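You operate a simulated robot arm through the tools that you are given. There is no shell and no other tool.

You run a simulated two-armed robot. Do the job below in one go: nothing can be reset, and whatever is moved stays where it is left.

Task
Form the teal circle into a bowl at 120 C.
Fine: put its tray back; the slide ends pulled out; the other two trays stay.

Only the result counts: the job must be done as asked and must still hold three seconds after the hand-in. Knocking over, shifting, dropping, spilling or breaking anything else fails it.

Robot
Two 7-joint arms with two-finger parallel grippers on one trunk that stands fixed in place. Base frame: the origin is at the foot of the trunk, x ahead of it, y to its left, z up. Readings come in mm, rad, newtons and seconds.
The left shoulder is at [71, 156, 1130], the right one opposite. Payload 3.91 kg a hand.
The tool frame of a hand sits at the grasp point between the pads (the TCP): z along the fingers, y along the line on which they close. The tips reach 30 mm beyond it. Largest opening 110 mm; finger width 20, thickness 10; the body of the gripper, 48 by 112 mm, starts 55 mm behind the TCP.
Orientation is that of the tool frame in the base frame, as a unit quaternion [x, y, z, w]. With the fingers straight down and closing along the base's y, the tool's x points along the base's -x, its y along +y and its z along -z.

Tools
- The arms move only by the tool nudge_tool. It takes "left_motion", "right_motion" or both (then of equal length, played together; a hand with none holds still); each is a list of rows, each a list of 7 numbers: the shift along the tool's x, y, z in mm, then the turn, a rotation vector about the tool's x, y, z in rad, then the finger opening in mm, from 0 to 110. In form: [[dx, dy, dz, ax, ay, az, gripper], ...]. A call has 1 to 20 rows; each row is the pose to reach, as a shift and turn from the pose commanded when the call began, along the tool's axes at that moment. Rows are played at 5 a second. More than 50 mm and 0.15 rad between two rows, or a gripper value outside its range, and nothing of the call is played. A pose out of reach is approached as far as the arm can. The call stops where the force on the tool passes 60 N (or 10 N more than at its start, if that is more) or the arm is blocked; 0.2 s more then pass. The fingers move at their own pace (about 108 mm/s each) and stop on an object; they squeeze with about 44 N. The grip force told is the motor's: it shows also when the fingers shut on nothing. Time passes only in rows, and 0.2 s behind the last, so rows that repeat a pose let the fingers close. It gives the time, the measured TCP pose, the force on the tool (base axes), the opening and the grip force at its end, in the units of the frame above (readings bear some noise), with the torque about the TCP (base axes, N m) and any sound that the robot's microphone picked up.
- Cameras (640 x 400 px; columns grow to the right, rows downward): "scene" is now at [140.9, -2.7, 1392.1]; the picture's right is [-0.04, -1.00, 0.00], its down [-0.41, 0.02, -0.91] and it looks along [0.91, -0.03, -0.41] (base axes); focal length 336 px, centre (320, 200). "left" rides on the left gripper at [72, -17, -103] in its tool frame; the picture's right is [0.23, 0.97, 0.00], its down [-0.76, 0.18, -0.62] and it looks along [-0.61, 0.14, 0.78] (tool axes); focal length 222 px, centre (320, 200). "right" rides on the right gripper at [72, 17, -103] in its tool frame; the picture's right is [-0.23, 0.97, 0.00], its down [-0.76, -0.18, -0.62] and it looks along [-0.61, -0.14, 0.78] (tool axes); focal length 222 px, centre (320, 200). There is no depth. A picture from a camera that has moved, and an enlarged one, comes with that camera's place and axes in the base frame and with its lens. The place of the scene camera against the robot may be out by one fixed shift of up to 18 mm in any direction.
- capture(camera): a new picture of that camera. No time passes.
- slide_trunk(by): slides the trunk up (or, below 0, down) by that many mm; the arms and the scene camera ride with it, the base frame stays. It gives what a move gives, with no picture.
- head_to(pan, tilt): turns the head with the scene camera to pan (to the left, within 1.501 rad either way) and tilt (down, from -0.506 to 1.204), counted from straight ahead of the robot. It gives what a move gives.
- zoom(camera, box): a new picture of the part [left, top, right, bottom] of that camera's present view, enlarged. No time passes.
- finish_job(): hands the job in; it is judged then, once.

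Places have to be worked out from the pictures, the camera data and where the tool is seen. Open the grippers and draw the arms clear of the work before you hand the job in, unless the task says otherwise.

The tools are called after "Emit:" by a JSON object that holds its "name" and its "arguments". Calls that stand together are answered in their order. nudge_tool: Moves the arms, as the interface text tells. Its arguments: {"type":"object","properties":{"left_motion":{"type":"array","items":{"type":"array","items":{"type":"number"}}},"right_motion":{"type":"array","items":{"type":"array","items":{"type":"number"}}}},"required":[]} The other tools are called the same way: slide_trunk (by) slides the trunk up or down; head_to (pan, tilt) turns the head that bears the scene camera; capture (camera) takes a picture; zoom (camera, box) takes an enlarged picture of a part of a camera's view; finish_job () hands the job in.

At the start:

```text
t: 0.0
left_position: [588.5, 254.0, 1188.1]
left_tool_rot: [-0.001, 1.0, 0.0, -0.001]
left_wrist_force: [1.0, -0.1, 0.9]
left_ft_torque: [0.0, -0.01, 0.02]
left_opening: 110.0
left_gripper_force: 0.2
right_position: [591.8, -246.2, 1178.2]
right_tool_rot: [0.0, 1.0, 0.001, 0.0]
right_wrist_force: [0.4, -1.8, -0.5]
right_ft_torque: [0.02, 0.03, 0.0]
right_opening: 110.1
right_gripper_force: 0.0
trunk travel left (down, up): [-575.0, 365.0]
head pan, tilt: [-0.038, 0.419]
```

scene: 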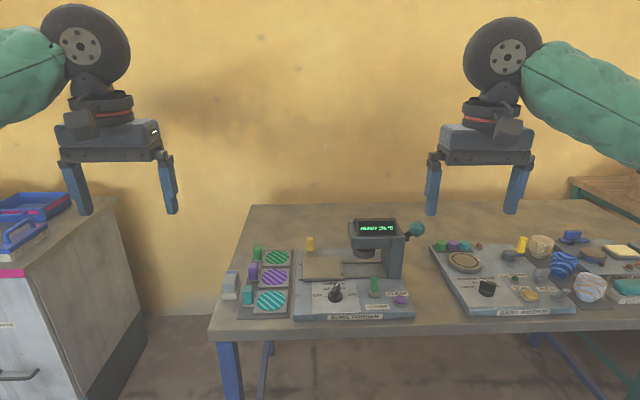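
right: 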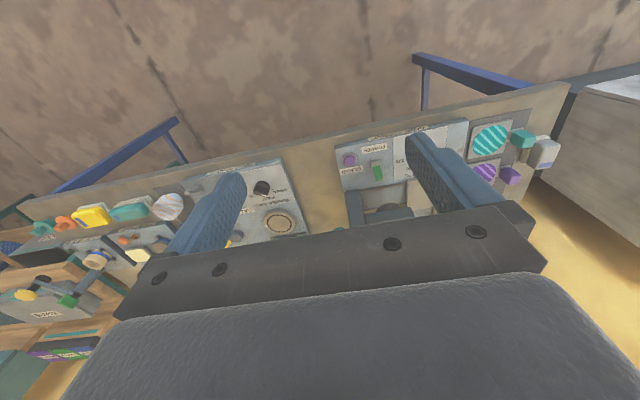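
left: 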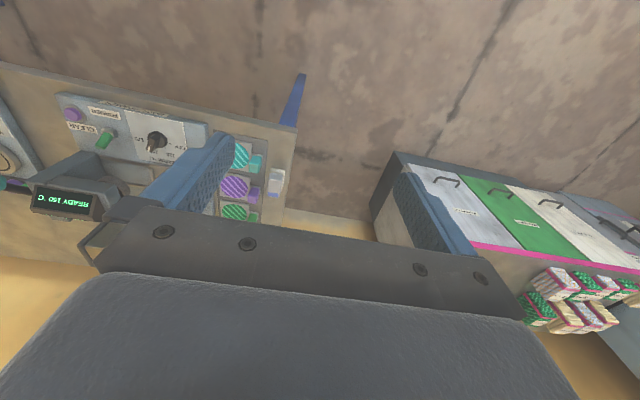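

I'll begin by looking closely at the bowl former and its trays with enlarged pictures.

Emit:
{"name": "zoom", "arguments": {"camera": "scene", "box": [210, 200, 430, 337]}}

Emit:
{"name": "zoom", "arguments": {"camera": "scene", "box": [290, 260, 420, 330]}}

Emit:
{"name": "zoom", "arguments": {"camera": "scene", "box": [210, 230, 310, 320]}}

Emit:
{"name": "zoom", "arguments": {"camera": "left", "box": [0, 80, 300, 260]}}

```text
2.91 times, centred on (320, 268) of scene
camera zoom: at [140.9, -2.7, 1392.1], right [-0.04, -1.0, 0.0], down [-0.41, 0.02, -0.91], along [0.91, -0.03, -0.41], focal length 979 px, centre (320, 1)
```

zoom: 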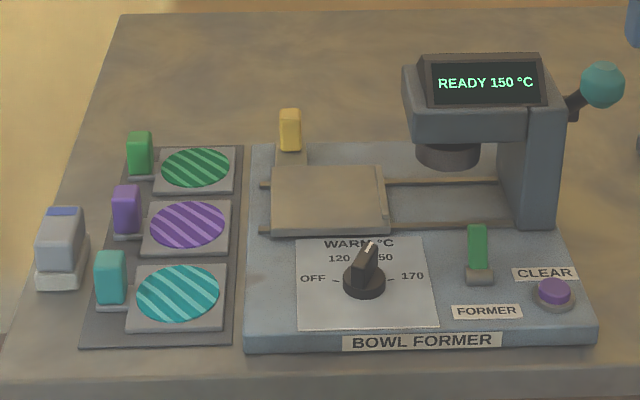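

```text
4.92 times, centred on (355, 295) of scene
camera zoom: at [140.9, -2.7, 1392.1], right [-0.04, -1.0, 0.0], down [-0.41, 0.02, -0.91], along [0.91, -0.03, -0.41], focal length 1657 px, centre (148, -268)
```

zoom: 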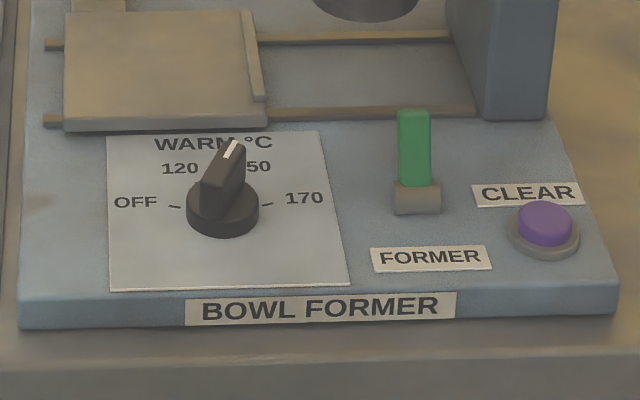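

```text
4.44 times, centred on (260, 275) of scene
camera zoom: at [140.9, -2.7, 1392.1], right [-0.04, -1.0, 0.0], down [-0.41, 0.02, -0.91], along [0.91, -0.03, -0.41], focal length 1496 px, centre (587, -133)
```

zoom: 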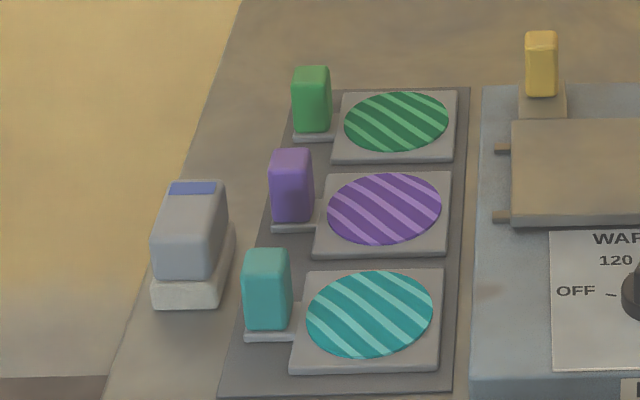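

```text
2.13 times, centred on (150, 170) of left
camera zoom: at [516.7, 236.3, 1290.8], right [-0.23, 0.97, 0.0], down [0.76, 0.18, 0.62], along [0.61, 0.14, -0.78], focal length 474 px, centre (683, 264)
```

zoom: 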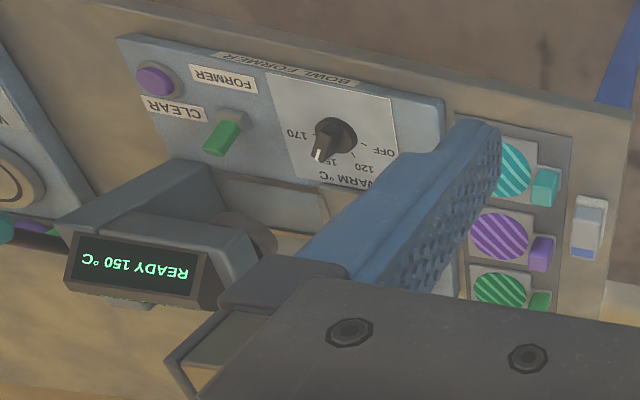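

The former is on at 150 °C, its slide seems pulled out to the left, and the teal tray is the front one of three. I move the left hand over for a closer, measurable view.

Emit:
{"name": "nudge_tool", "arguments": {"left_motion": [[0, -35, 20, 0, 0, 0, 110], [0, -70, 40, 0, 0, 0, 110], [0, -105, 60, 0, 0, 0, 110], [0, -140, 80, 0, 0, 0, 110], [0, -175, 90, 0, 0, 0, 110], [0, -200, 100, 0, 0, 0, 110]]}}

Emit:
{"name": "capture", "arguments": {"camera": "left"}}

Emit:
{"name": "capture", "arguments": {"camera": "scene"}}

```text
t: 1.4
left_position: [589.4, 53.2, 1089.0]
left_tool_rot: [-0.001, 1.0, 0.0, -0.001]
left_wrist_force: [-0.2, 0.0, -0.1]
left_ft_torque: [0.01, 0.02, 0.03]
left_opening: 110.3
left_gripper_force: 0.0
right_position: [591.1, -247.2, 1176.6]
right_tool_rot: [0.0, 1.0, 0.001, -0.001]
right_wrist_force: [0.6, 0.1, 0.6]
right_ft_torque: [0.0, -0.01, 0.03]
right_opening: 110.2
right_gripper_force: 0.1
trunk travel left (down, up): [-575.0, 365.0]
head pan, tilt: [-0.038, 0.419]
```

```text
taken
camera left: at [517.1, 36.2, 1191.5], right [-0.23, 0.97, 0.0], down [0.76, 0.18, 0.62], along [0.61, 0.14, -0.78], focal length 222 px, centre (320, 200)
```

left: 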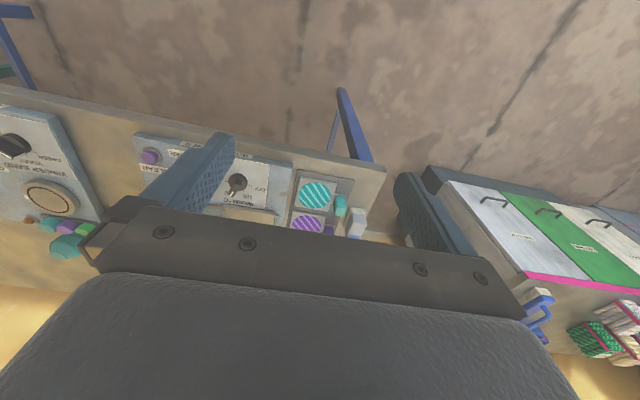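

```text
taken
camera scene: at [141.5, -3.4, 1392.0], right [-0.04, -1.0, 0.0], down [-0.41, 0.02, -0.91], along [0.91, -0.03, -0.41], focal length 336 px, centre (320, 200)
```

scene: 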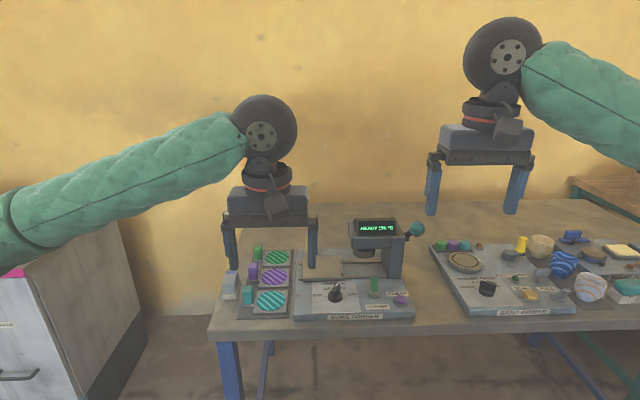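

The hand camera puts the knob near (785, -60, 850) and the teal circle near (787, 90, 835). I zoom in on the press head, lever and switch for their workings.

Emit:
{"name": "zoom", "arguments": {"camera": "scene", "box": [340, 205, 440, 315]}}

Emit:
{"name": "zoom", "arguments": {"camera": "right", "box": [310, 100, 570, 262]}}

Emit:
{"name": "zoom", "arguments": {"camera": "left", "box": [120, 110, 400, 285]}}

```text
3.64 times, centred on (390, 260) of scene
camera zoom: at [141.5, -3.4, 1392.0], right [-0.04, -1.0, 0.0], down [-0.41, 0.02, -0.91], along [0.91, -0.03, -0.41], focal length 1224 px, centre (66, -18)
```

zoom: 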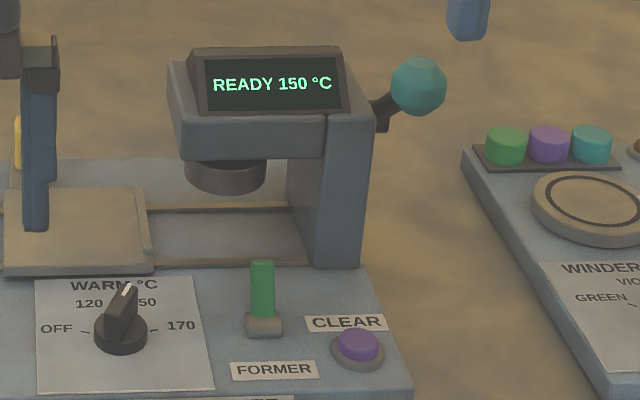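

```text
2.46 times, centred on (440, 181) of right
camera zoom: at [520.4, -229.4, 1278.8], right [0.23, 0.97, 0.0], down [0.76, -0.18, 0.62], along [0.61, -0.14, -0.78], focal length 547 px, centre (25, 247)
```

zoom: 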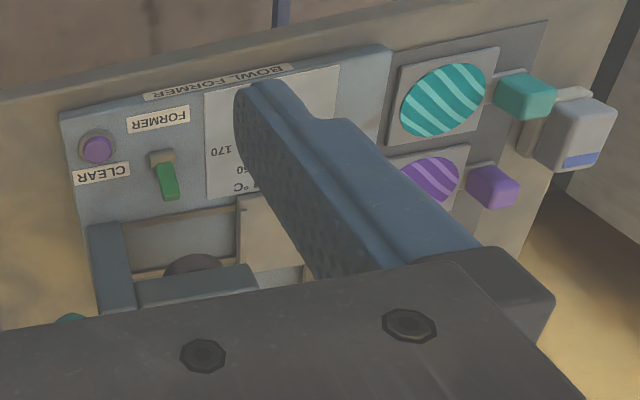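

```text
2.29 times, centred on (260, 198) of left
camera zoom: at [517.1, 36.2, 1191.5], right [-0.23, 0.97, 0.0], down [0.76, 0.18, 0.62], along [0.61, 0.14, -0.78], focal length 508 px, centre (457, 206)
```

zoom: 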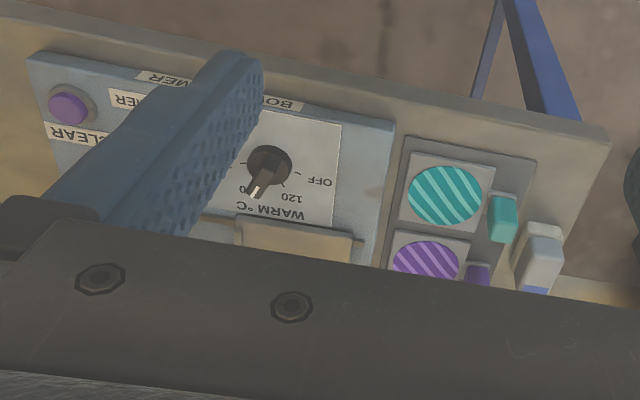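

The layout is clear: dial at 150, press lever with ball at the right of the head, yellow handle on the slide. I swap the hands' places (left back out, right in over the knob) to see the panel from the right hand camera.

Emit:
{"name": "nudge_tool", "arguments": {"left_motion": [[0, 40, 0, 0, 0, 0, 110], [0, 80, 0, 0, 0, 0, 110], [0, 120, 0, 0, 0, 0, 110], [0, 160, 0, 0, 0, 0, 110], [0, 200, 0, 0, 0, 0, 110], [0, 220, 0, 0, 0, 0, 110], [0, 230, 0, 0, 0, 0, 110]], "right_motion": [[-18, 30, 15, 0, 0, 0, 110], [-36, 60, 30, 0, 0, 0, 110], [-54, 90, 45, 0, 0, 0, 110], [-72, 120, 60, 0, 0, 0, 110], [-90, 150, 75, 0, 0, 0, 110], [-108, 180, 90, 0, 0, 0, 110], [-124, 210, 107, 0, 0, 0, 110]]}}

Emit:
{"name": "capture", "arguments": {"camera": "right"}}

Emit:
{"name": "capture", "arguments": {"camera": "scene"}}

```text
t: 3.0
left_position: [590.0, 285.9, 1087.0]
left_tool_rot: [0.0, 1.0, -0.001, 0.0]
left_wrist_force: [0.3, 0.6, -0.7]
left_ft_torque: [0.0, -0.02, -0.01]
left_opening: 110.2
left_gripper_force: 0.0
right_position: [715.5, -34.8, 1069.3]
right_tool_rot: [0.0, 1.0, 0.0, 0.0]
right_wrist_force: [-0.2, 0.5, 0.1]
right_ft_torque: [0.01, 0.02, -0.02]
right_opening: 110.1
right_gripper_force: 0.1
trunk travel left (down, up): [-575.0, 365.0]
head pan, tilt: [-0.038, 0.419]
```

```text
taken
camera right: at [644.8, -16.2, 1172.3], right [0.23, 0.97, 0.0], down [0.76, -0.18, 0.62], along [0.61, -0.14, -0.78], focal length 222 px, centre (320, 200)
```

right: 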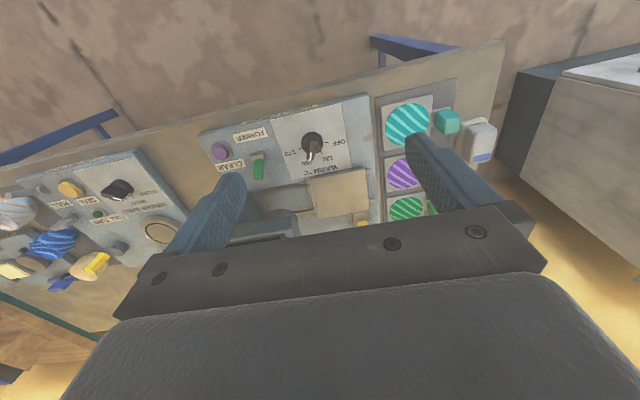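

```text
taken
camera scene: at [141.4, -1.5, 1392.0], right [-0.04, -1.0, 0.0], down [-0.41, 0.01, -0.91], along [0.91, -0.04, -0.41], focal length 336 px, centre (320, 200)
```

scene: 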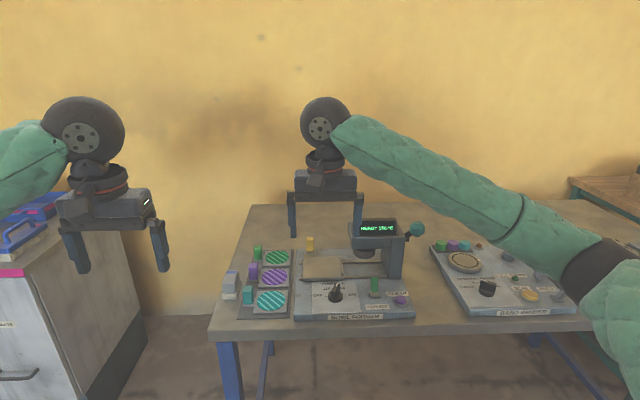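

Good view of the panel from the right hand camera; I zoom in to measure knob, switch, slide plate and trays.

Emit:
{"name": "zoom", "arguments": {"camera": "right", "box": [190, 90, 390, 215]}}

Emit:
{"name": "zoom", "arguments": {"camera": "right", "box": [360, 80, 520, 180]}}

Emit:
{"name": "zoom", "arguments": {"camera": "right", "box": [240, 150, 440, 275]}}

```text
3.20 times, centred on (290, 152) of right
camera zoom: at [644.8, -16.2, 1172.3], right [0.23, 0.97, 0.0], down [0.76, -0.18, 0.62], along [0.61, -0.14, -0.78], focal length 711 px, centre (416, 352)
```

zoom: 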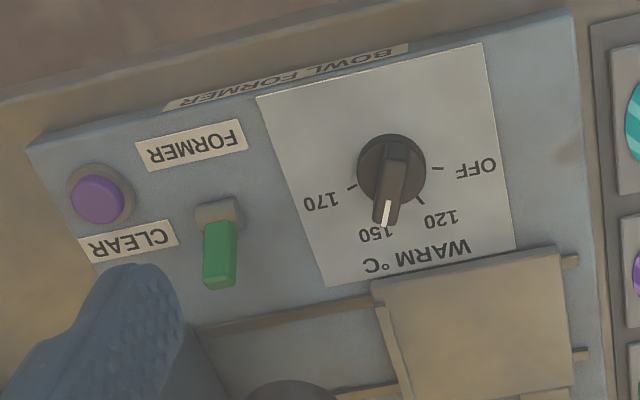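

```text
4.00 times, centred on (440, 130) of right
camera zoom: at [644.8, -16.2, 1172.3], right [0.23, 0.97, 0.0], down [0.76, -0.18, 0.62], along [0.61, -0.14, -0.78], focal length 888 px, centre (-160, 480)
```

zoom: 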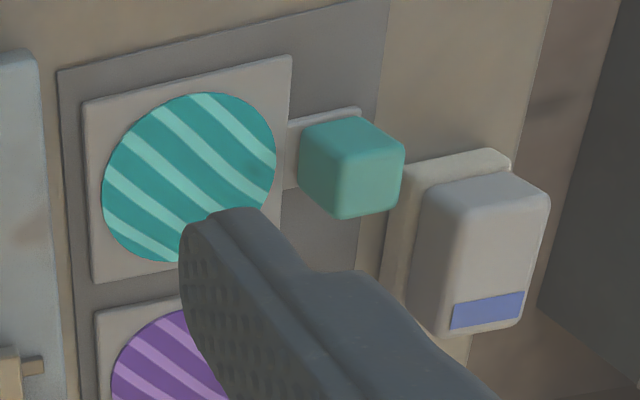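

```text
3.20 times, centred on (340, 212) of right
camera zoom: at [644.8, -16.2, 1172.3], right [0.23, 0.97, 0.0], down [0.76, -0.18, 0.62], along [0.61, -0.14, -0.78], focal length 711 px, centre (256, 160)
```

zoom: 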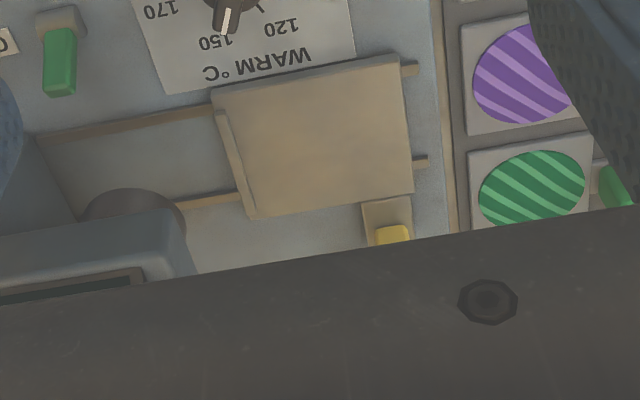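

From the tick marks I place the knob axis near (793, -63) with the panel at z≈830, the pointer at about -27° (150) and 120 at about +27°. I move the right hand above the knob, turned to straddle its bar, stopping well clear.

Emit:
{"name": "nudge_tool", "arguments": {"right_motion": [[-20, -6, 25, 0, 0, 0.12, 80], [-40, -12, 55, 0, 0, 0.24, 80], [-60, -18, 85, 0, 0, 0.36, 80], [-78, -24, 115, 0, 0, 0.47, 80], [-78, -28, 139, 0, 0, 0.47, 80]]}}

Emit:
{"name": "capture", "arguments": {"camera": "right"}}

Emit:
{"name": "zoom", "arguments": {"camera": "scene", "box": [240, 180, 440, 330]}}

```text
t: 4.2
left_position: [589.6, 283.8, 1088.4]
left_tool_rot: [0.0, 1.0, 0.0, 0.0]
left_wrist_force: [0.3, -0.7, -0.1]
left_ft_torque: [0.0, 0.03, -0.01]
left_opening: 110.1
left_gripper_force: 0.0
right_position: [792.3, -64.0, 929.6]
right_tool_rot: [0.233, 0.972, 0.0, 0.001]
right_wrist_force: [0.5, -0.1, -0.8]
right_ft_torque: [0.03, 0.01, 0.01]
right_opening: 80.1
right_gripper_force: 0.2
trunk travel left (down, up): [-575.0, 365.0]
head pan, tilt: [-0.038, 0.419]
```

```text
taken
camera right: at [736.0, -15.1, 1031.0], right [0.64, 0.77, 0.0], down [0.6, -0.5, 0.62], along [0.48, -0.4, -0.78], focal length 222 px, centre (320, 200)
```

right: 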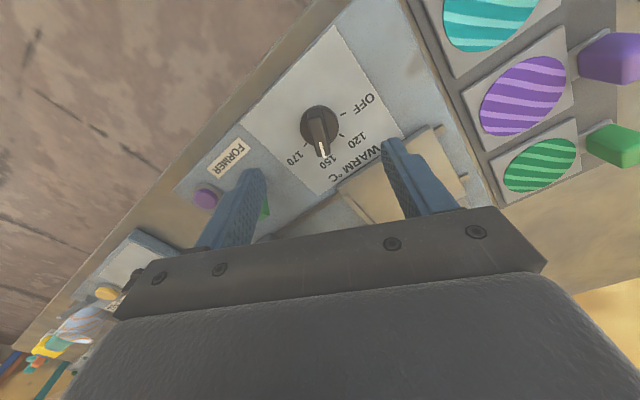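

```text
2.67 times, centred on (340, 255) of scene
camera zoom: at [141.1, -2.8, 1392.1], right [-0.04, -1.0, 0.0], down [-0.41, 0.02, -0.91], along [0.91, -0.03, -0.41], focal length 897 px, centre (267, 53)
```

zoom: 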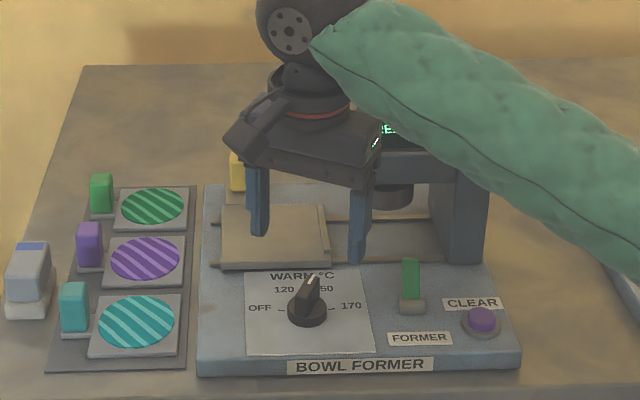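

Emit:
{"name": "zoom", "arguments": {"camera": "right", "box": [260, 80, 420, 180]}}

```text
4.00 times, centred on (340, 130) of right
camera zoom: at [736.0, -15.1, 1031.0], right [0.64, 0.77, 0.0], down [0.6, -0.5, 0.62], along [0.48, -0.4, -0.78], focal length 888 px, centre (240, 480)
```

zoom: 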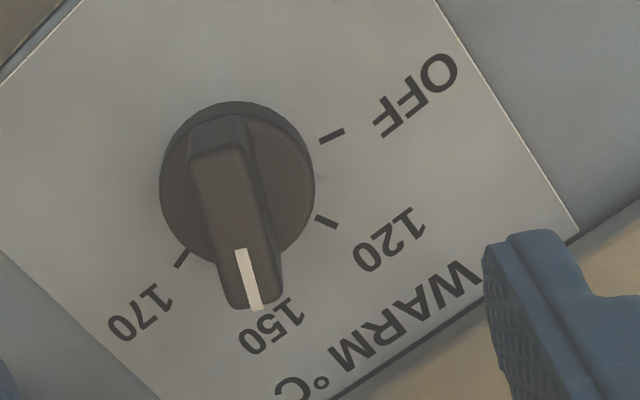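

Knob bar centre measures (793, -64) at -28°, right under the hand. I descend 50 mm with the fingers partly closed and check before gripping.

Emit:
{"name": "nudge_tool", "arguments": {"right_motion": [[0, 0, 20, 0, 0, 0.01, 60], [0, 0, 35, 0, 0, 0.01, 50], [0, 0, 50, 0, 0, 0.01, 50]]}}

Emit:
{"name": "zoom", "arguments": {"camera": "scene", "box": [280, 230, 400, 330]}}

Emit:
{"name": "zoom", "arguments": {"camera": "right", "box": [220, 80, 420, 205]}}

```text
t: 5.0
left_position: [590.8, 283.5, 1087.0]
left_tool_rot: [0.0, 1.0, -0.001, 0.0]
left_wrist_force: [-0.3, -0.1, -0.3]
left_ft_torque: [-0.04, -0.01, 0.02]
left_opening: 110.1
left_gripper_force: 0.0
right_position: [791.9, -63.9, 880.1]
right_tool_rot: [0.238, 0.971, -0.001, -0.001]
right_wrist_force: [0.2, 0.3, 0.0]
right_ft_torque: [-0.03, 0.0, 0.03]
right_opening: 49.9
right_gripper_force: 0.1
trunk travel left (down, up): [-575.0, 365.0]
head pan, tilt: [-0.038, 0.419]
```

```text
4.00 times, centred on (340, 280) of scene
camera zoom: at [141.4, -2.8, 1392.1], right [-0.04, -1.0, 0.0], down [-0.41, 0.02, -0.91], along [0.91, -0.03, -0.41], focal length 1346 px, centre (240, -120)
```

zoom: 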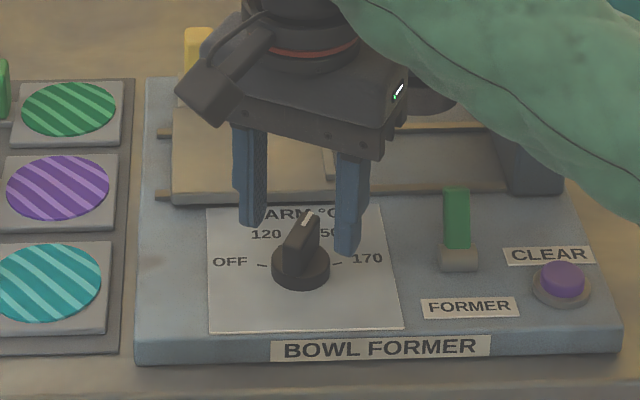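

```text
3.20 times, centred on (320, 142) of right
camera zoom: at [737.1, -14.6, 982.2], right [0.65, 0.76, 0.0], down [0.59, -0.51, 0.62], along [0.47, -0.41, -0.78], focal length 711 px, centre (320, 384)
```

zoom: 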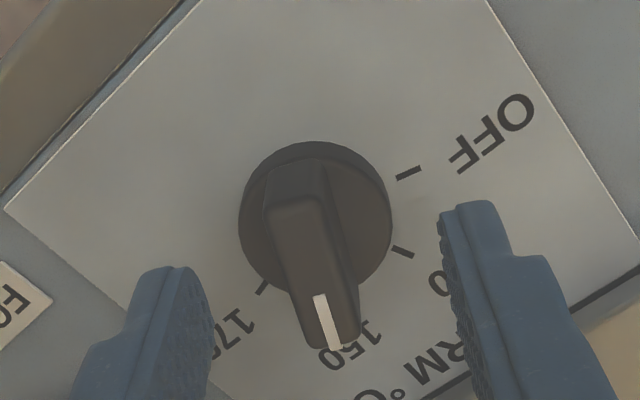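

The bar top is about level with the fingertips at z≈850 and centred. I go 10 mm lower and watch the force.

Emit:
{"name": "nudge_tool", "arguments": {"right_motion": [[0, 0, 5, 0, 0, 0, 45], [0, 0, 10, 0, 0, 0, 40]]}}

Emit:
{"name": "zoom", "arguments": {"camera": "scene", "box": [290, 240, 390, 320]}}

Emit:
{"name": "zoom", "arguments": {"camera": "right", "box": [220, 80, 420, 205]}}

```text
t: 5.6
left_position: [589.6, 284.2, 1087.1]
left_tool_rot: [0.0, 1.0, 0.0, -0.001]
left_wrist_force: [0.3, 0.0, 0.7]
left_ft_torque: [0.03, 0.0, 0.06]
left_opening: 110.1
left_gripper_force: 0.1
right_position: [791.5, -62.6, 869.1]
right_tool_rot: [0.237, 0.971, 0.0, 0.0]
right_wrist_force: [0.2, 0.7, -0.3]
right_ft_torque: [-0.04, 0.0, -0.01]
right_opening: 40.0
right_gripper_force: 0.0
trunk travel left (down, up): [-575.0, 365.0]
head pan, tilt: [-0.038, 0.419]
```

```text
5.00 times, centred on (340, 280) of scene
camera zoom: at [141.0, -2.5, 1392.1], right [-0.04, -1.0, 0.0], down [-0.41, 0.02, -0.91], along [0.91, -0.03, -0.41], focal length 1682 px, centre (220, -200)
```

zoom: 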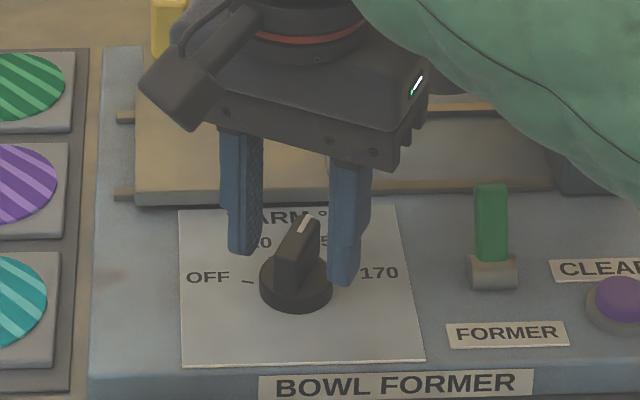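

```text
3.20 times, centred on (320, 142) of right
camera zoom: at [736.6, -14.3, 971.8], right [0.65, 0.76, 0.0], down [0.59, -0.51, 0.62], along [0.47, -0.41, -0.78], focal length 711 px, centre (320, 384)
```

zoom: 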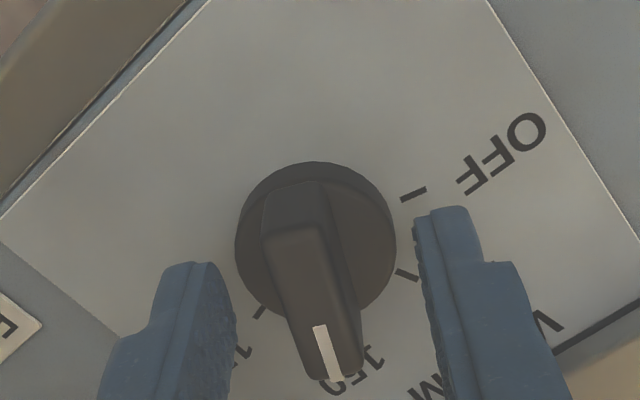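

The tips straddle the bar with about 10 mm of overlap. I close on it.

Emit:
{"name": "nudge_tool", "arguments": {"right_motion": [[0, 0, 2, 0, 0, 0, 20], [0, 0, 2, 0, 0, 0, 5], [0, 0, 2, 0, 0, 0, 5], [0, 0, 2, 0, 0, 0, 5]]}}

Emit:
{"name": "zoom", "arguments": {"camera": "right", "box": [220, 80, 420, 205]}}

```text
t: 6.6
left_position: [588.9, 282.4, 1089.0]
left_tool_rot: [0.0, 1.0, 0.001, 0.0]
left_wrist_force: [-0.6, -0.5, -0.5]
left_ft_torque: [0.01, 0.02, -0.01]
left_opening: 110.0
left_gripper_force: 0.0
right_position: [792.2, -65.2, 868.2]
right_tool_rot: [0.238, 0.971, 0.0, 0.0]
right_wrist_force: [-9.3, -9.7, -2.0]
right_ft_torque: [-0.57, -0.55, -0.01]
right_opening: 13.0
right_gripper_force: 45.2
trunk travel left (down, up): [-575.0, 365.0]
head pan, tilt: [-0.038, 0.419]
```

```text
3.20 times, centred on (320, 142) of right
camera zoom: at [736.5, -15.5, 970.3], right [0.65, 0.76, 0.0], down [0.59, -0.51, 0.62], along [0.47, -0.41, -0.78], focal length 711 px, centre (320, 384)
```

zoom: 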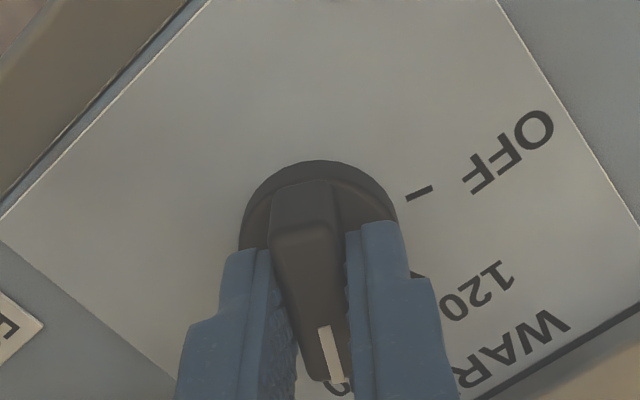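

Firm grip on a 13 mm bar. I turn it about 54° counter-clockwise (seen from above) towards 120.

Emit:
{"name": "nudge_tool", "arguments": {"right_motion": [[0, 0, 0, 0, 0, -0.12, 5], [0, 0, 0, 0, 0, -0.24, 5], [0, 0, 0, 0, 0, -0.36, 5], [0, 0, 0, 0, 0, -0.48, 5], [0, 0, 0, 0, 0, -0.6, 5], [0, 0, 0, 0, 0, -0.72, 5], [0, 0, 0, 0, 0, -0.84, 5], [0, 0, 0, 0, 0, -0.95, 5], [0, 0, 0, 0, 0, -0.95, 5]]}}

Emit:
{"name": "zoom", "arguments": {"camera": "right", "box": [220, 80, 420, 205]}}

Emit:
{"name": "zoom", "arguments": {"camera": "scene", "box": [290, 210, 420, 320]}}

```text
t: 8.6
left_position: [589.9, 284.0, 1088.4]
left_tool_rot: [0.0, 1.0, 0.0, 0.0]
left_wrist_force: [0.3, -0.8, -0.5]
left_ft_torque: [0.01, 0.01, -0.03]
left_opening: 109.8
left_gripper_force: 0.0
right_position: [792.0, -65.7, 867.6]
right_tool_rot: [-0.234, 0.972, 0.0, -0.001]
right_wrist_force: [-32.9, -12.7, -25.4]
right_ft_torque: [-0.43, 0.84, -0.01]
right_opening: 12.7
right_gripper_force: 44.8
trunk travel left (down, up): [-575.0, 365.0]
head pan, tilt: [-0.038, 0.419]
```

```text
3.20 times, centred on (320, 142) of right
camera zoom: at [721.0, -82.2, 970.5], right [-0.24, 0.97, 0.0], down [0.76, 0.19, 0.62], along [0.6, 0.15, -0.78], focal length 711 px, centre (320, 384)
```

zoom: 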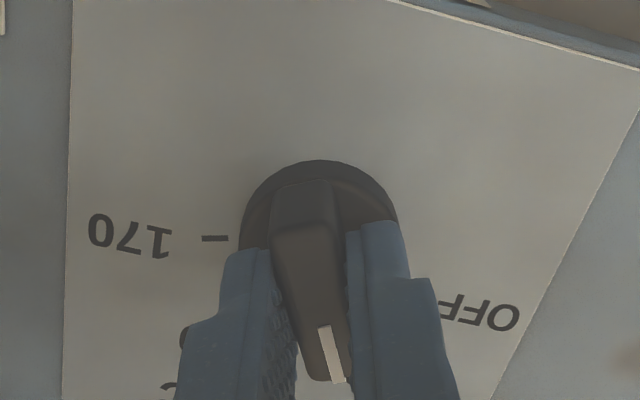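

```text
3.64 times, centred on (355, 265) of scene
camera zoom: at [140.6, -3.7, 1391.9], right [-0.04, -1.0, 0.0], down [-0.41, 0.02, -0.91], along [0.91, -0.03, -0.41], focal length 1224 px, centre (193, -36)
```

zoom: 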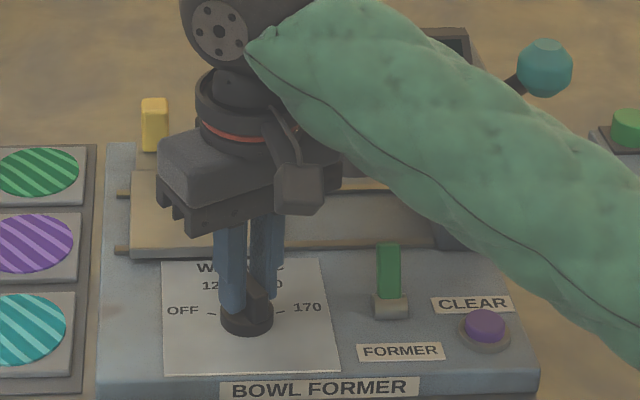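

The knob turned with the hand. I open, lift clear, and look at the pointer and the display.

Emit:
{"name": "nudge_tool", "arguments": {"right_motion": [[0, 0, 0, 0, 0, 0, 25], [0, 0, 0, 0, 0, 0, 45], [0, 0, -30, 0, 0, 0, 60], [0, 0, -70, 0, 0, 0, 60]]}}

Emit:
{"name": "zoom", "arguments": {"camera": "right", "box": [220, 60, 420, 185]}}

Emit:
{"name": "zoom", "arguments": {"camera": "scene", "box": [280, 190, 440, 320]}}

```text
t: 9.6
left_position: [590.0, 284.3, 1087.9]
left_tool_rot: [0.0, 1.0, -0.001, -0.001]
left_wrist_force: [-0.1, -0.3, 0.1]
left_ft_torque: [0.0, 0.01, -0.01]
left_opening: 110.0
left_gripper_force: 0.0
right_position: [792.8, -65.8, 939.5]
right_tool_rot: [-0.232, 0.973, 0.0, 0.0]
right_wrist_force: [-0.7, 0.5, -1.3]
right_ft_torque: [0.02, 0.01, -0.02]
right_opening: 59.9
right_gripper_force: 0.0
trunk travel left (down, up): [-575.0, 365.0]
head pan, tilt: [-0.038, 0.419]
```

```text
3.20 times, centred on (320, 122) of right
camera zoom: at [721.0, -82.4, 1041.3], right [-0.24, 0.97, 0.0], down [0.76, 0.19, 0.62], along [0.6, 0.15, -0.78], focal length 711 px, centre (320, 448)
```

zoom: 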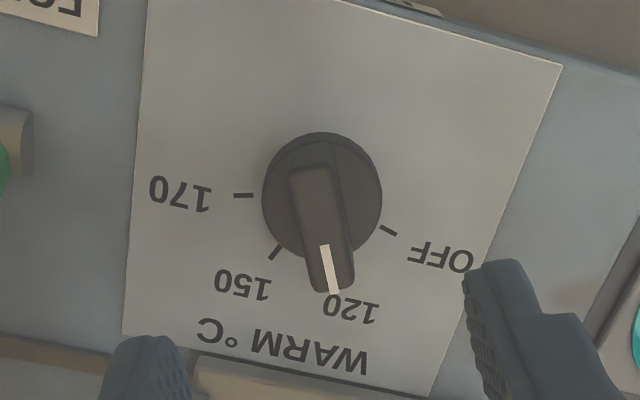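

```text
3.08 times, centred on (360, 255) of scene
camera zoom: at [140.2, -2.6, 1392.1], right [-0.04, -1.0, 0.0], down [-0.41, 0.02, -0.91], along [0.91, -0.03, -0.41], focal length 1035 px, centre (197, 31)
```

zoom: 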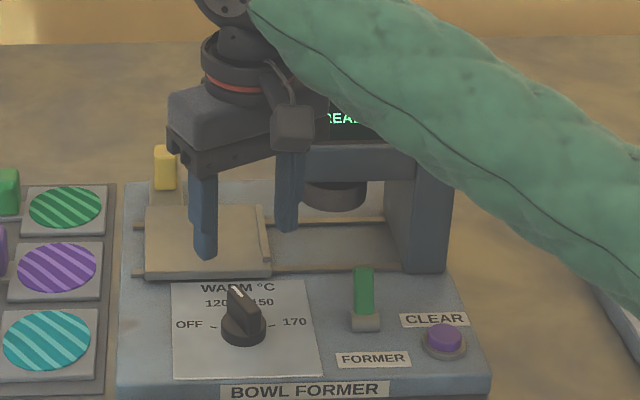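

The pointer sits at 120. I raise the right hand and bring it round in front of the press lever's ball to measure it.

Emit:
{"name": "nudge_tool", "arguments": {"right_motion": [[0, 0, -40, 0, 0, 0, 60], [0, 0, -80, 0, 0, 0, 80], [0, 0, -120, 0, 0, 0, 100], [27, -27, -150, 0, 0, 0.1, 110], [54, -54, -150, 0, 0, 0.2, 110], [81, -81, -150, 0, 0, 0.3, 110], [108, -108, -150, 0, 0, 0.4, 110], [136, -137, -150, 0, 0, 0.47, 110]]}}

Emit:
{"name": "capture", "arguments": {"camera": "right"}}

Emit:
{"name": "capture", "arguments": {"camera": "scene"}}

Emit:
{"name": "zoom", "arguments": {"camera": "scene", "box": [280, 200, 440, 320]}}

```text
t: 11.4
left_position: [588.4, 282.8, 1088.6]
left_tool_rot: [-0.002, 1.0, 0.001, 0.0]
left_wrist_force: [-0.1, 0.4, 0.1]
left_ft_torque: [0.03, -0.01, -0.02]
left_opening: 109.9
left_gripper_force: 0.1
right_position: [731.8, -246.6, 1088.9]
right_tool_rot: [0.0, 1.0, 0.0, 0.0]
right_wrist_force: [-0.5, -0.6, 0.2]
right_ft_torque: [-0.01, -0.01, -0.01]
right_opening: 110.1
right_gripper_force: 0.0
trunk travel left (down, up): [-575.0, 365.0]
head pan, tilt: [-0.038, 0.419]
```

```text
taken
camera right: at [660.0, -229.6, 1190.1], right [0.23, 0.97, 0.0], down [0.76, -0.18, 0.62], along [0.61, -0.14, -0.78], focal length 222 px, centre (320, 200)
```

right: 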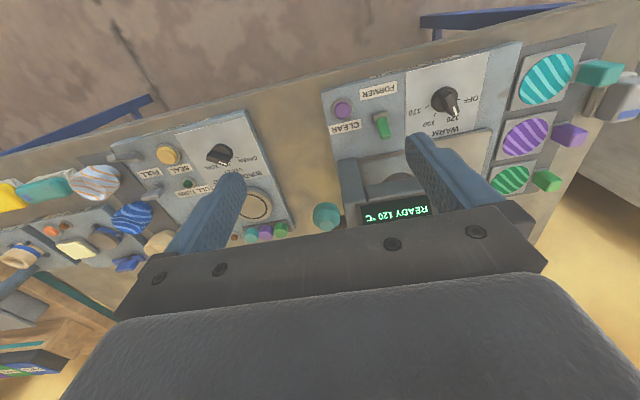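

```text
taken
camera scene: at [140.1, -3.7, 1392.2], right [-0.04, -1.0, 0.0], down [-0.41, 0.02, -0.91], along [0.91, -0.03, -0.41], focal length 336 px, centre (320, 200)
```

scene: 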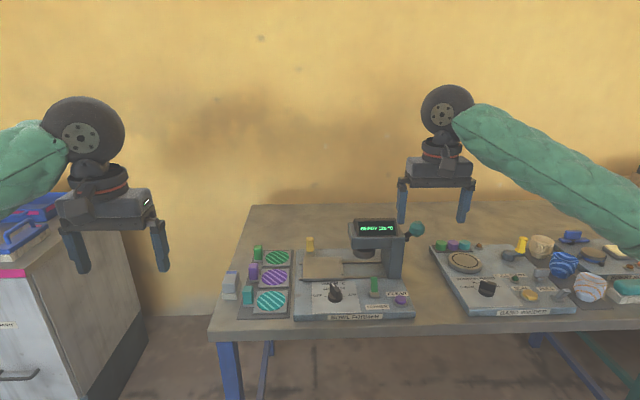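

```text
3.33 times, centred on (360, 260) of scene
camera zoom: at [140.1, -3.7, 1392.2], right [-0.04, -1.0, 0.0], down [-0.41, 0.02, -0.91], along [0.91, -0.03, -0.41], focal length 1122 px, centre (187, 0)
```

zoom: 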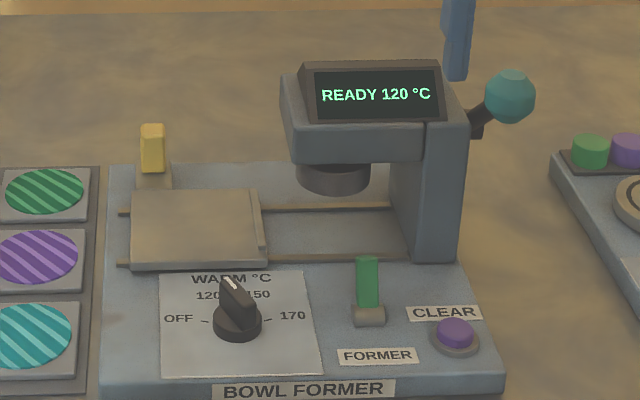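

The display already reads READY 120 °C. I estimate the ball near (844, -264, 988). Next I bring the left hand over the teal tray's handle to measure it.

Emit:
{"name": "nudge_tool", "arguments": {"left_motion": [[-28, -20, 5, 0, 0, 0, 90], [-56, -40, 10, 0, 0, 0, 90], [-84, -60, 20, 0, 0, 0, 90], [-112, -80, 40, 0, 0, 0, 90], [-140, -100, 60, 0, 0, 0, 90], [-168, -120, 85, 0, 0, 0, 90], [-190, -138, 110, 0, 0, 0, 90]]}}

Emit:
{"name": "capture", "arguments": {"camera": "left"}}

Emit:
{"name": "zoom", "arguments": {"camera": "scene", "box": [200, 190, 360, 330]}}

```text
t: 13.0
left_position: [780.0, 144.7, 976.7]
left_tool_rot: [0.0, 1.0, 0.0, -0.001]
left_wrist_force: [0.6, 0.3, -1.2]
left_ft_torque: [0.02, 0.02, -0.01]
left_opening: 89.9
left_gripper_force: 0.0
right_position: [733.5, -246.4, 1086.0]
right_tool_rot: [-0.001, 1.0, 0.0, -0.001]
right_wrist_force: [-0.9, 0.4, 0.2]
right_ft_torque: [-0.01, 0.0, 0.01]
right_opening: 110.0
right_gripper_force: 0.0
trunk travel left (down, up): [-575.0, 365.0]
head pan, tilt: [-0.038, 0.419]
```

```text
taken
camera left: at [708.5, 128.0, 1080.0], right [-0.23, 0.97, 0.0], down [0.76, 0.18, 0.62], along [0.61, 0.14, -0.78], focal length 222 px, centre (320, 200)
```

left: 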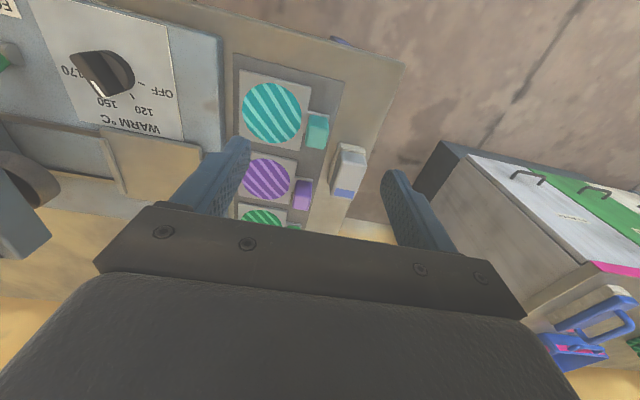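

```text
2.86 times, centred on (280, 260) of scene
camera zoom: at [141.8, -3.0, 1392.0], right [-0.04, -1.0, 0.0], down [-0.41, 0.02, -0.91], along [0.91, -0.03, -0.41], focal length 961 px, centre (434, 29)
```

zoom: 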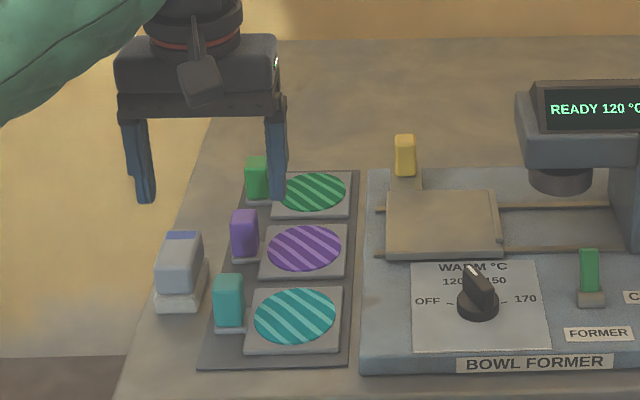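

Emit:
{"name": "zoom", "arguments": {"camera": "left", "box": [220, 50, 380, 150]}}

Emit:
{"name": "zoom", "arguments": {"camera": "left", "box": [220, 100, 420, 225]}}

```text
4.00 times, centred on (300, 100) of left
camera zoom: at [708.5, 128.0, 1080.0], right [-0.23, 0.97, 0.0], down [0.76, 0.18, 0.62], along [0.61, 0.14, -0.78], focal length 888 px, centre (400, 600)
```

zoom: 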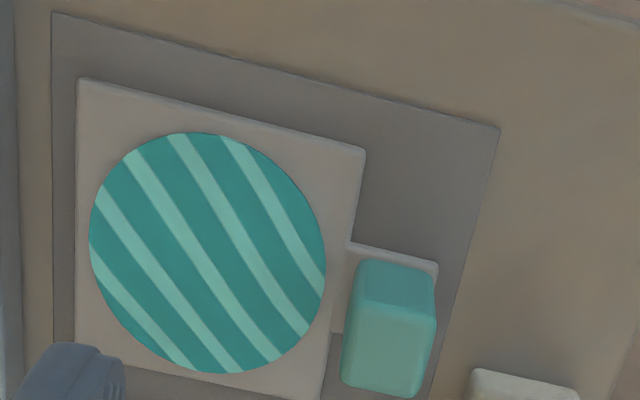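

```text
3.20 times, centred on (320, 162) of left
camera zoom: at [708.5, 128.0, 1080.0], right [-0.23, 0.97, 0.0], down [0.76, 0.18, 0.62], along [0.61, 0.14, -0.78], focal length 711 px, centre (320, 320)
```

zoom: 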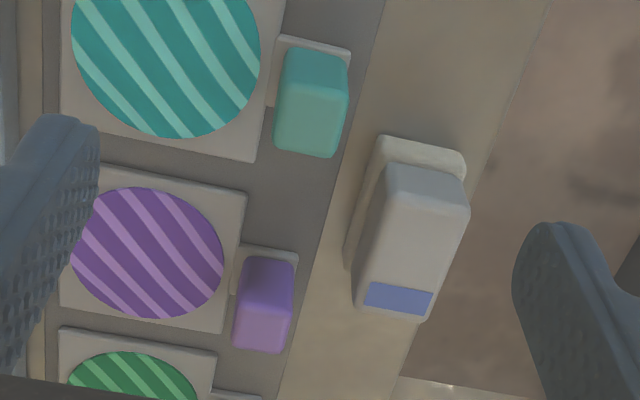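

I measure the teal handle as about 21×21 mm, centred (798, 146), top z≈865, and the tray as 70 mm square centred (797, 95). The grey box starts near x=812, y=173, so I come down with only a narrow opening.

Emit:
{"name": "nudge_tool", "arguments": {"left_motion": [[-9, 0, 25, 0, 0, 0, 60], [-18, 1.5, 50, 0, 0, 0, 40], [-18, 1.5, 70, 0, 0, 0, 38]]}}

Emit:
{"name": "zoom", "arguments": {"camera": "left", "box": [240, 80, 400, 180]}}

Emit:
{"name": "zoom", "arguments": {"camera": "scene", "box": [210, 220, 310, 320]}}

```text
t: 13.8
left_position: [797.1, 146.9, 908.7]
left_tool_rot: [0.0, 1.0, 0.001, -0.001]
left_wrist_force: [0.1, 0.9, 0.2]
left_ft_torque: [-0.01, 0.01, 0.0]
left_opening: 37.9
left_gripper_force: 0.1
right_position: [732.4, -247.0, 1087.8]
right_tool_rot: [0.0, 1.0, 0.0, 0.0]
right_wrist_force: [0.2, -0.5, 0.0]
right_ft_torque: [-0.01, 0.04, 0.01]
right_opening: 109.9
right_gripper_force: 0.0
trunk travel left (down, up): [-575.0, 365.0]
head pan, tilt: [-0.038, 0.419]
```

```text
4.00 times, centred on (320, 130) of left
camera zoom: at [724.7, 130.6, 1011.2], right [-0.23, 0.97, 0.0], down [0.76, 0.18, 0.62], along [0.61, 0.14, -0.78], focal length 888 px, centre (320, 480)
```

zoom: 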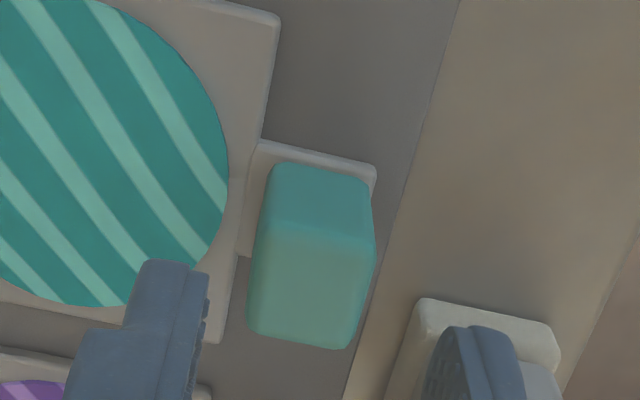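

```text
4.00 times, centred on (260, 270) of scene
camera zoom: at [141.5, -2.7, 1392.1], right [-0.04, -1.0, 0.0], down [-0.41, 0.02, -0.91], along [0.91, -0.03, -0.41], focal length 1346 px, centre (560, -80)
```

zoom: 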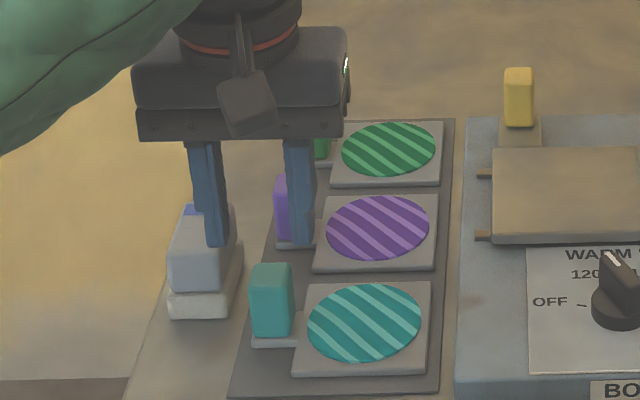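

The handle lies nearly under the TCP, about 1 mm to the right. I descend further in small steps.

Emit:
{"name": "nudge_tool", "arguments": {"left_motion": [[0, -1, 12, 0, 0, 0, 38], [0, -1, 24, 0, 0, 0, 38]]}}

Emit:
{"name": "zoom", "arguments": {"camera": "left", "box": [240, 80, 400, 180]}}

Emit:
{"name": "zoom", "arguments": {"camera": "scene", "box": [210, 240, 290, 320]}}

```text
t: 14.4
left_position: [797.1, 145.6, 884.0]
left_tool_rot: [0.0, 1.0, 0.0, 0.0]
left_wrist_force: [-0.2, -0.6, -0.4]
left_ft_torque: [-0.03, -0.01, -0.02]
left_opening: 38.1
left_gripper_force: 0.1
right_position: [731.3, -246.9, 1087.7]
right_tool_rot: [0.0, 1.0, 0.0, 0.0]
right_wrist_force: [0.1, 0.1, -0.3]
right_ft_torque: [-0.01, -0.01, 0.03]
right_opening: 110.1
right_gripper_force: 0.0
trunk travel left (down, up): [-575.0, 365.0]
head pan, tilt: [-0.038, 0.419]
```

```text
4.00 times, centred on (320, 130) of left
camera zoom: at [724.7, 129.1, 987.3], right [-0.23, 0.97, 0.0], down [0.76, 0.18, 0.62], along [0.61, 0.14, -0.78], focal length 888 px, centre (320, 480)
```

zoom: 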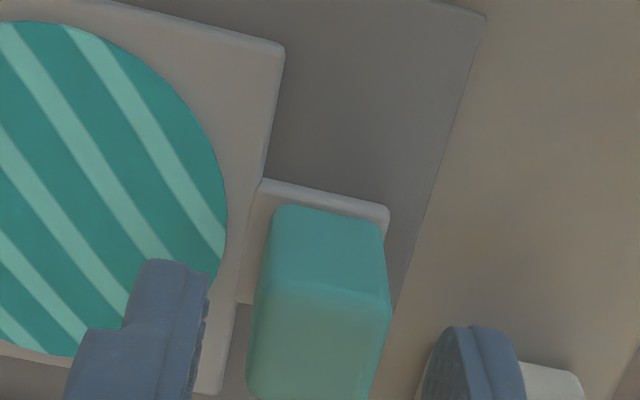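

```text
5.00 times, centred on (250, 280) of scene
camera zoom: at [141.1, -2.8, 1392.1], right [-0.04, -1.0, 0.0], down [-0.41, 0.02, -0.91], along [0.91, -0.03, -0.41], focal length 1682 px, centre (670, -200)
```

zoom: 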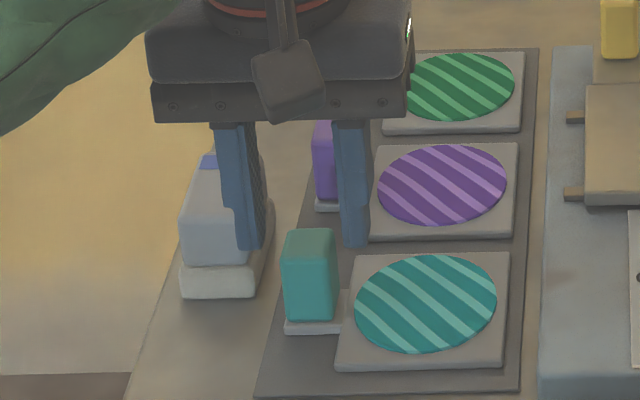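

The scene view shows the handle top about level with the tips (z≈856), so the tray lies lower than I thought. I go 22 mm lower, shifting 2 mm forward, and watch the force.

Emit:
{"name": "nudge_tool", "arguments": {"left_motion": [[-2, 0, 8, 0, 0, 0, 38], [-2, 0, 15, 0, 0, 0, 38], [-2, 0, 22, 0, 0, 0, 38]]}}

Emit:
{"name": "zoom", "arguments": {"camera": "left", "box": [240, 80, 400, 180]}}

Emit:
{"name": "zoom", "arguments": {"camera": "scene", "box": [210, 240, 290, 320]}}

```text
t: 15.2
left_position: [799.3, 146.0, 861.3]
left_tool_rot: [0.0, 1.0, 0.0, 0.0]
left_wrist_force: [0.0, -0.7, -0.2]
left_ft_torque: [-0.01, 0.0, -0.01]
left_opening: 38.0
left_gripper_force: 0.1
right_position: [732.1, -246.8, 1086.3]
right_tool_rot: [0.0, 1.0, 0.0, 0.0]
right_wrist_force: [0.0, 0.0, 0.4]
right_ft_torque: [0.0, -0.01, 0.02]
right_opening: 109.8
right_gripper_force: 0.1
trunk travel left (down, up): [-575.0, 365.0]
head pan, tilt: [-0.038, 0.419]
```

```text
4.00 times, centred on (320, 130) of left
camera zoom: at [727.1, 129.3, 964.7], right [-0.23, 0.97, 0.0], down [0.76, 0.18, 0.62], along [0.61, 0.14, -0.78], focal length 888 px, centre (320, 480)
```

zoom: 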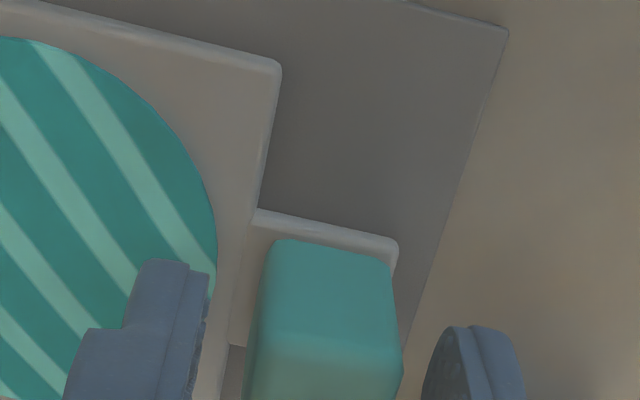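

```text
5.00 times, centred on (250, 280) of scene
camera zoom: at [141.3, -2.6, 1392.0], right [-0.04, -1.0, 0.0], down [-0.41, 0.02, -0.91], along [0.91, -0.03, -0.41], focal length 1682 px, centre (670, -200)
```

zoom: 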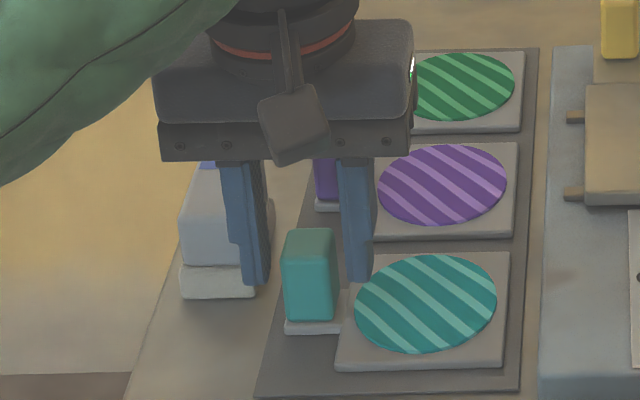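

My depth estimates for the handle scatter by about 10 mm, so I close the fingers here to learn its true width and whether they hold it.

Emit:
{"name": "nudge_tool", "arguments": {"left_motion": [[0, 0, 0, 0, 0, 0, 30], [0, 0, 0, 0, 0, 0, 24], [0, 0, 0, 0, 0, 0, 15], [0, 0, 0, 0, 0, 0, 15]]}}

Emit:
{"name": "zoom", "arguments": {"camera": "left", "box": [240, 80, 400, 180]}}

Emit:
{"name": "zoom", "arguments": {"camera": "scene", "box": [210, 240, 290, 320]}}

```text
t: 16.2
left_position: [798.7, 146.2, 862.1]
left_tool_rot: [0.0, 1.0, 0.0, 0.001]
left_wrist_force: [-0.5, -0.3, 0.5]
left_ft_torque: [0.01, -0.01, 0.0]
left_opening: 22.8
left_gripper_force: 44.3
right_position: [732.3, -247.1, 1087.4]
right_tool_rot: [0.001, 1.0, 0.0, 0.0]
right_wrist_force: [0.0, 0.6, -0.1]
right_ft_torque: [0.05, 0.02, -0.02]
right_opening: 110.2
right_gripper_force: 0.0
trunk travel left (down, up): [-575.0, 365.0]
head pan, tilt: [-0.038, 0.419]
```

```text
4.00 times, centred on (320, 130) of left
camera zoom: at [726.8, 129.1, 965.0], right [-0.23, 0.97, 0.0], down [0.76, 0.18, 0.62], along [0.61, 0.14, -0.78], focal length 888 px, centre (320, 480)
```

zoom: 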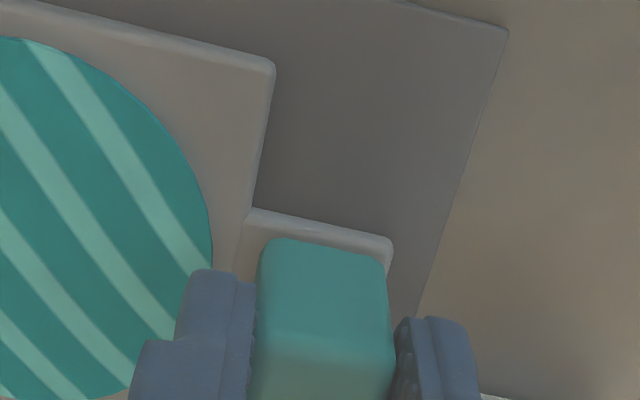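

```text
5.00 times, centred on (250, 280) of scene
camera zoom: at [141.1, -2.8, 1392.0], right [-0.04, -1.0, 0.0], down [-0.41, 0.02, -0.91], along [0.91, -0.03, -0.41], focal length 1682 px, centre (670, -200)
```

zoom: 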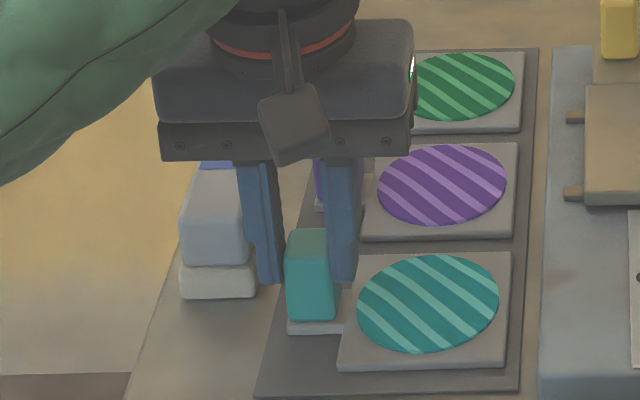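

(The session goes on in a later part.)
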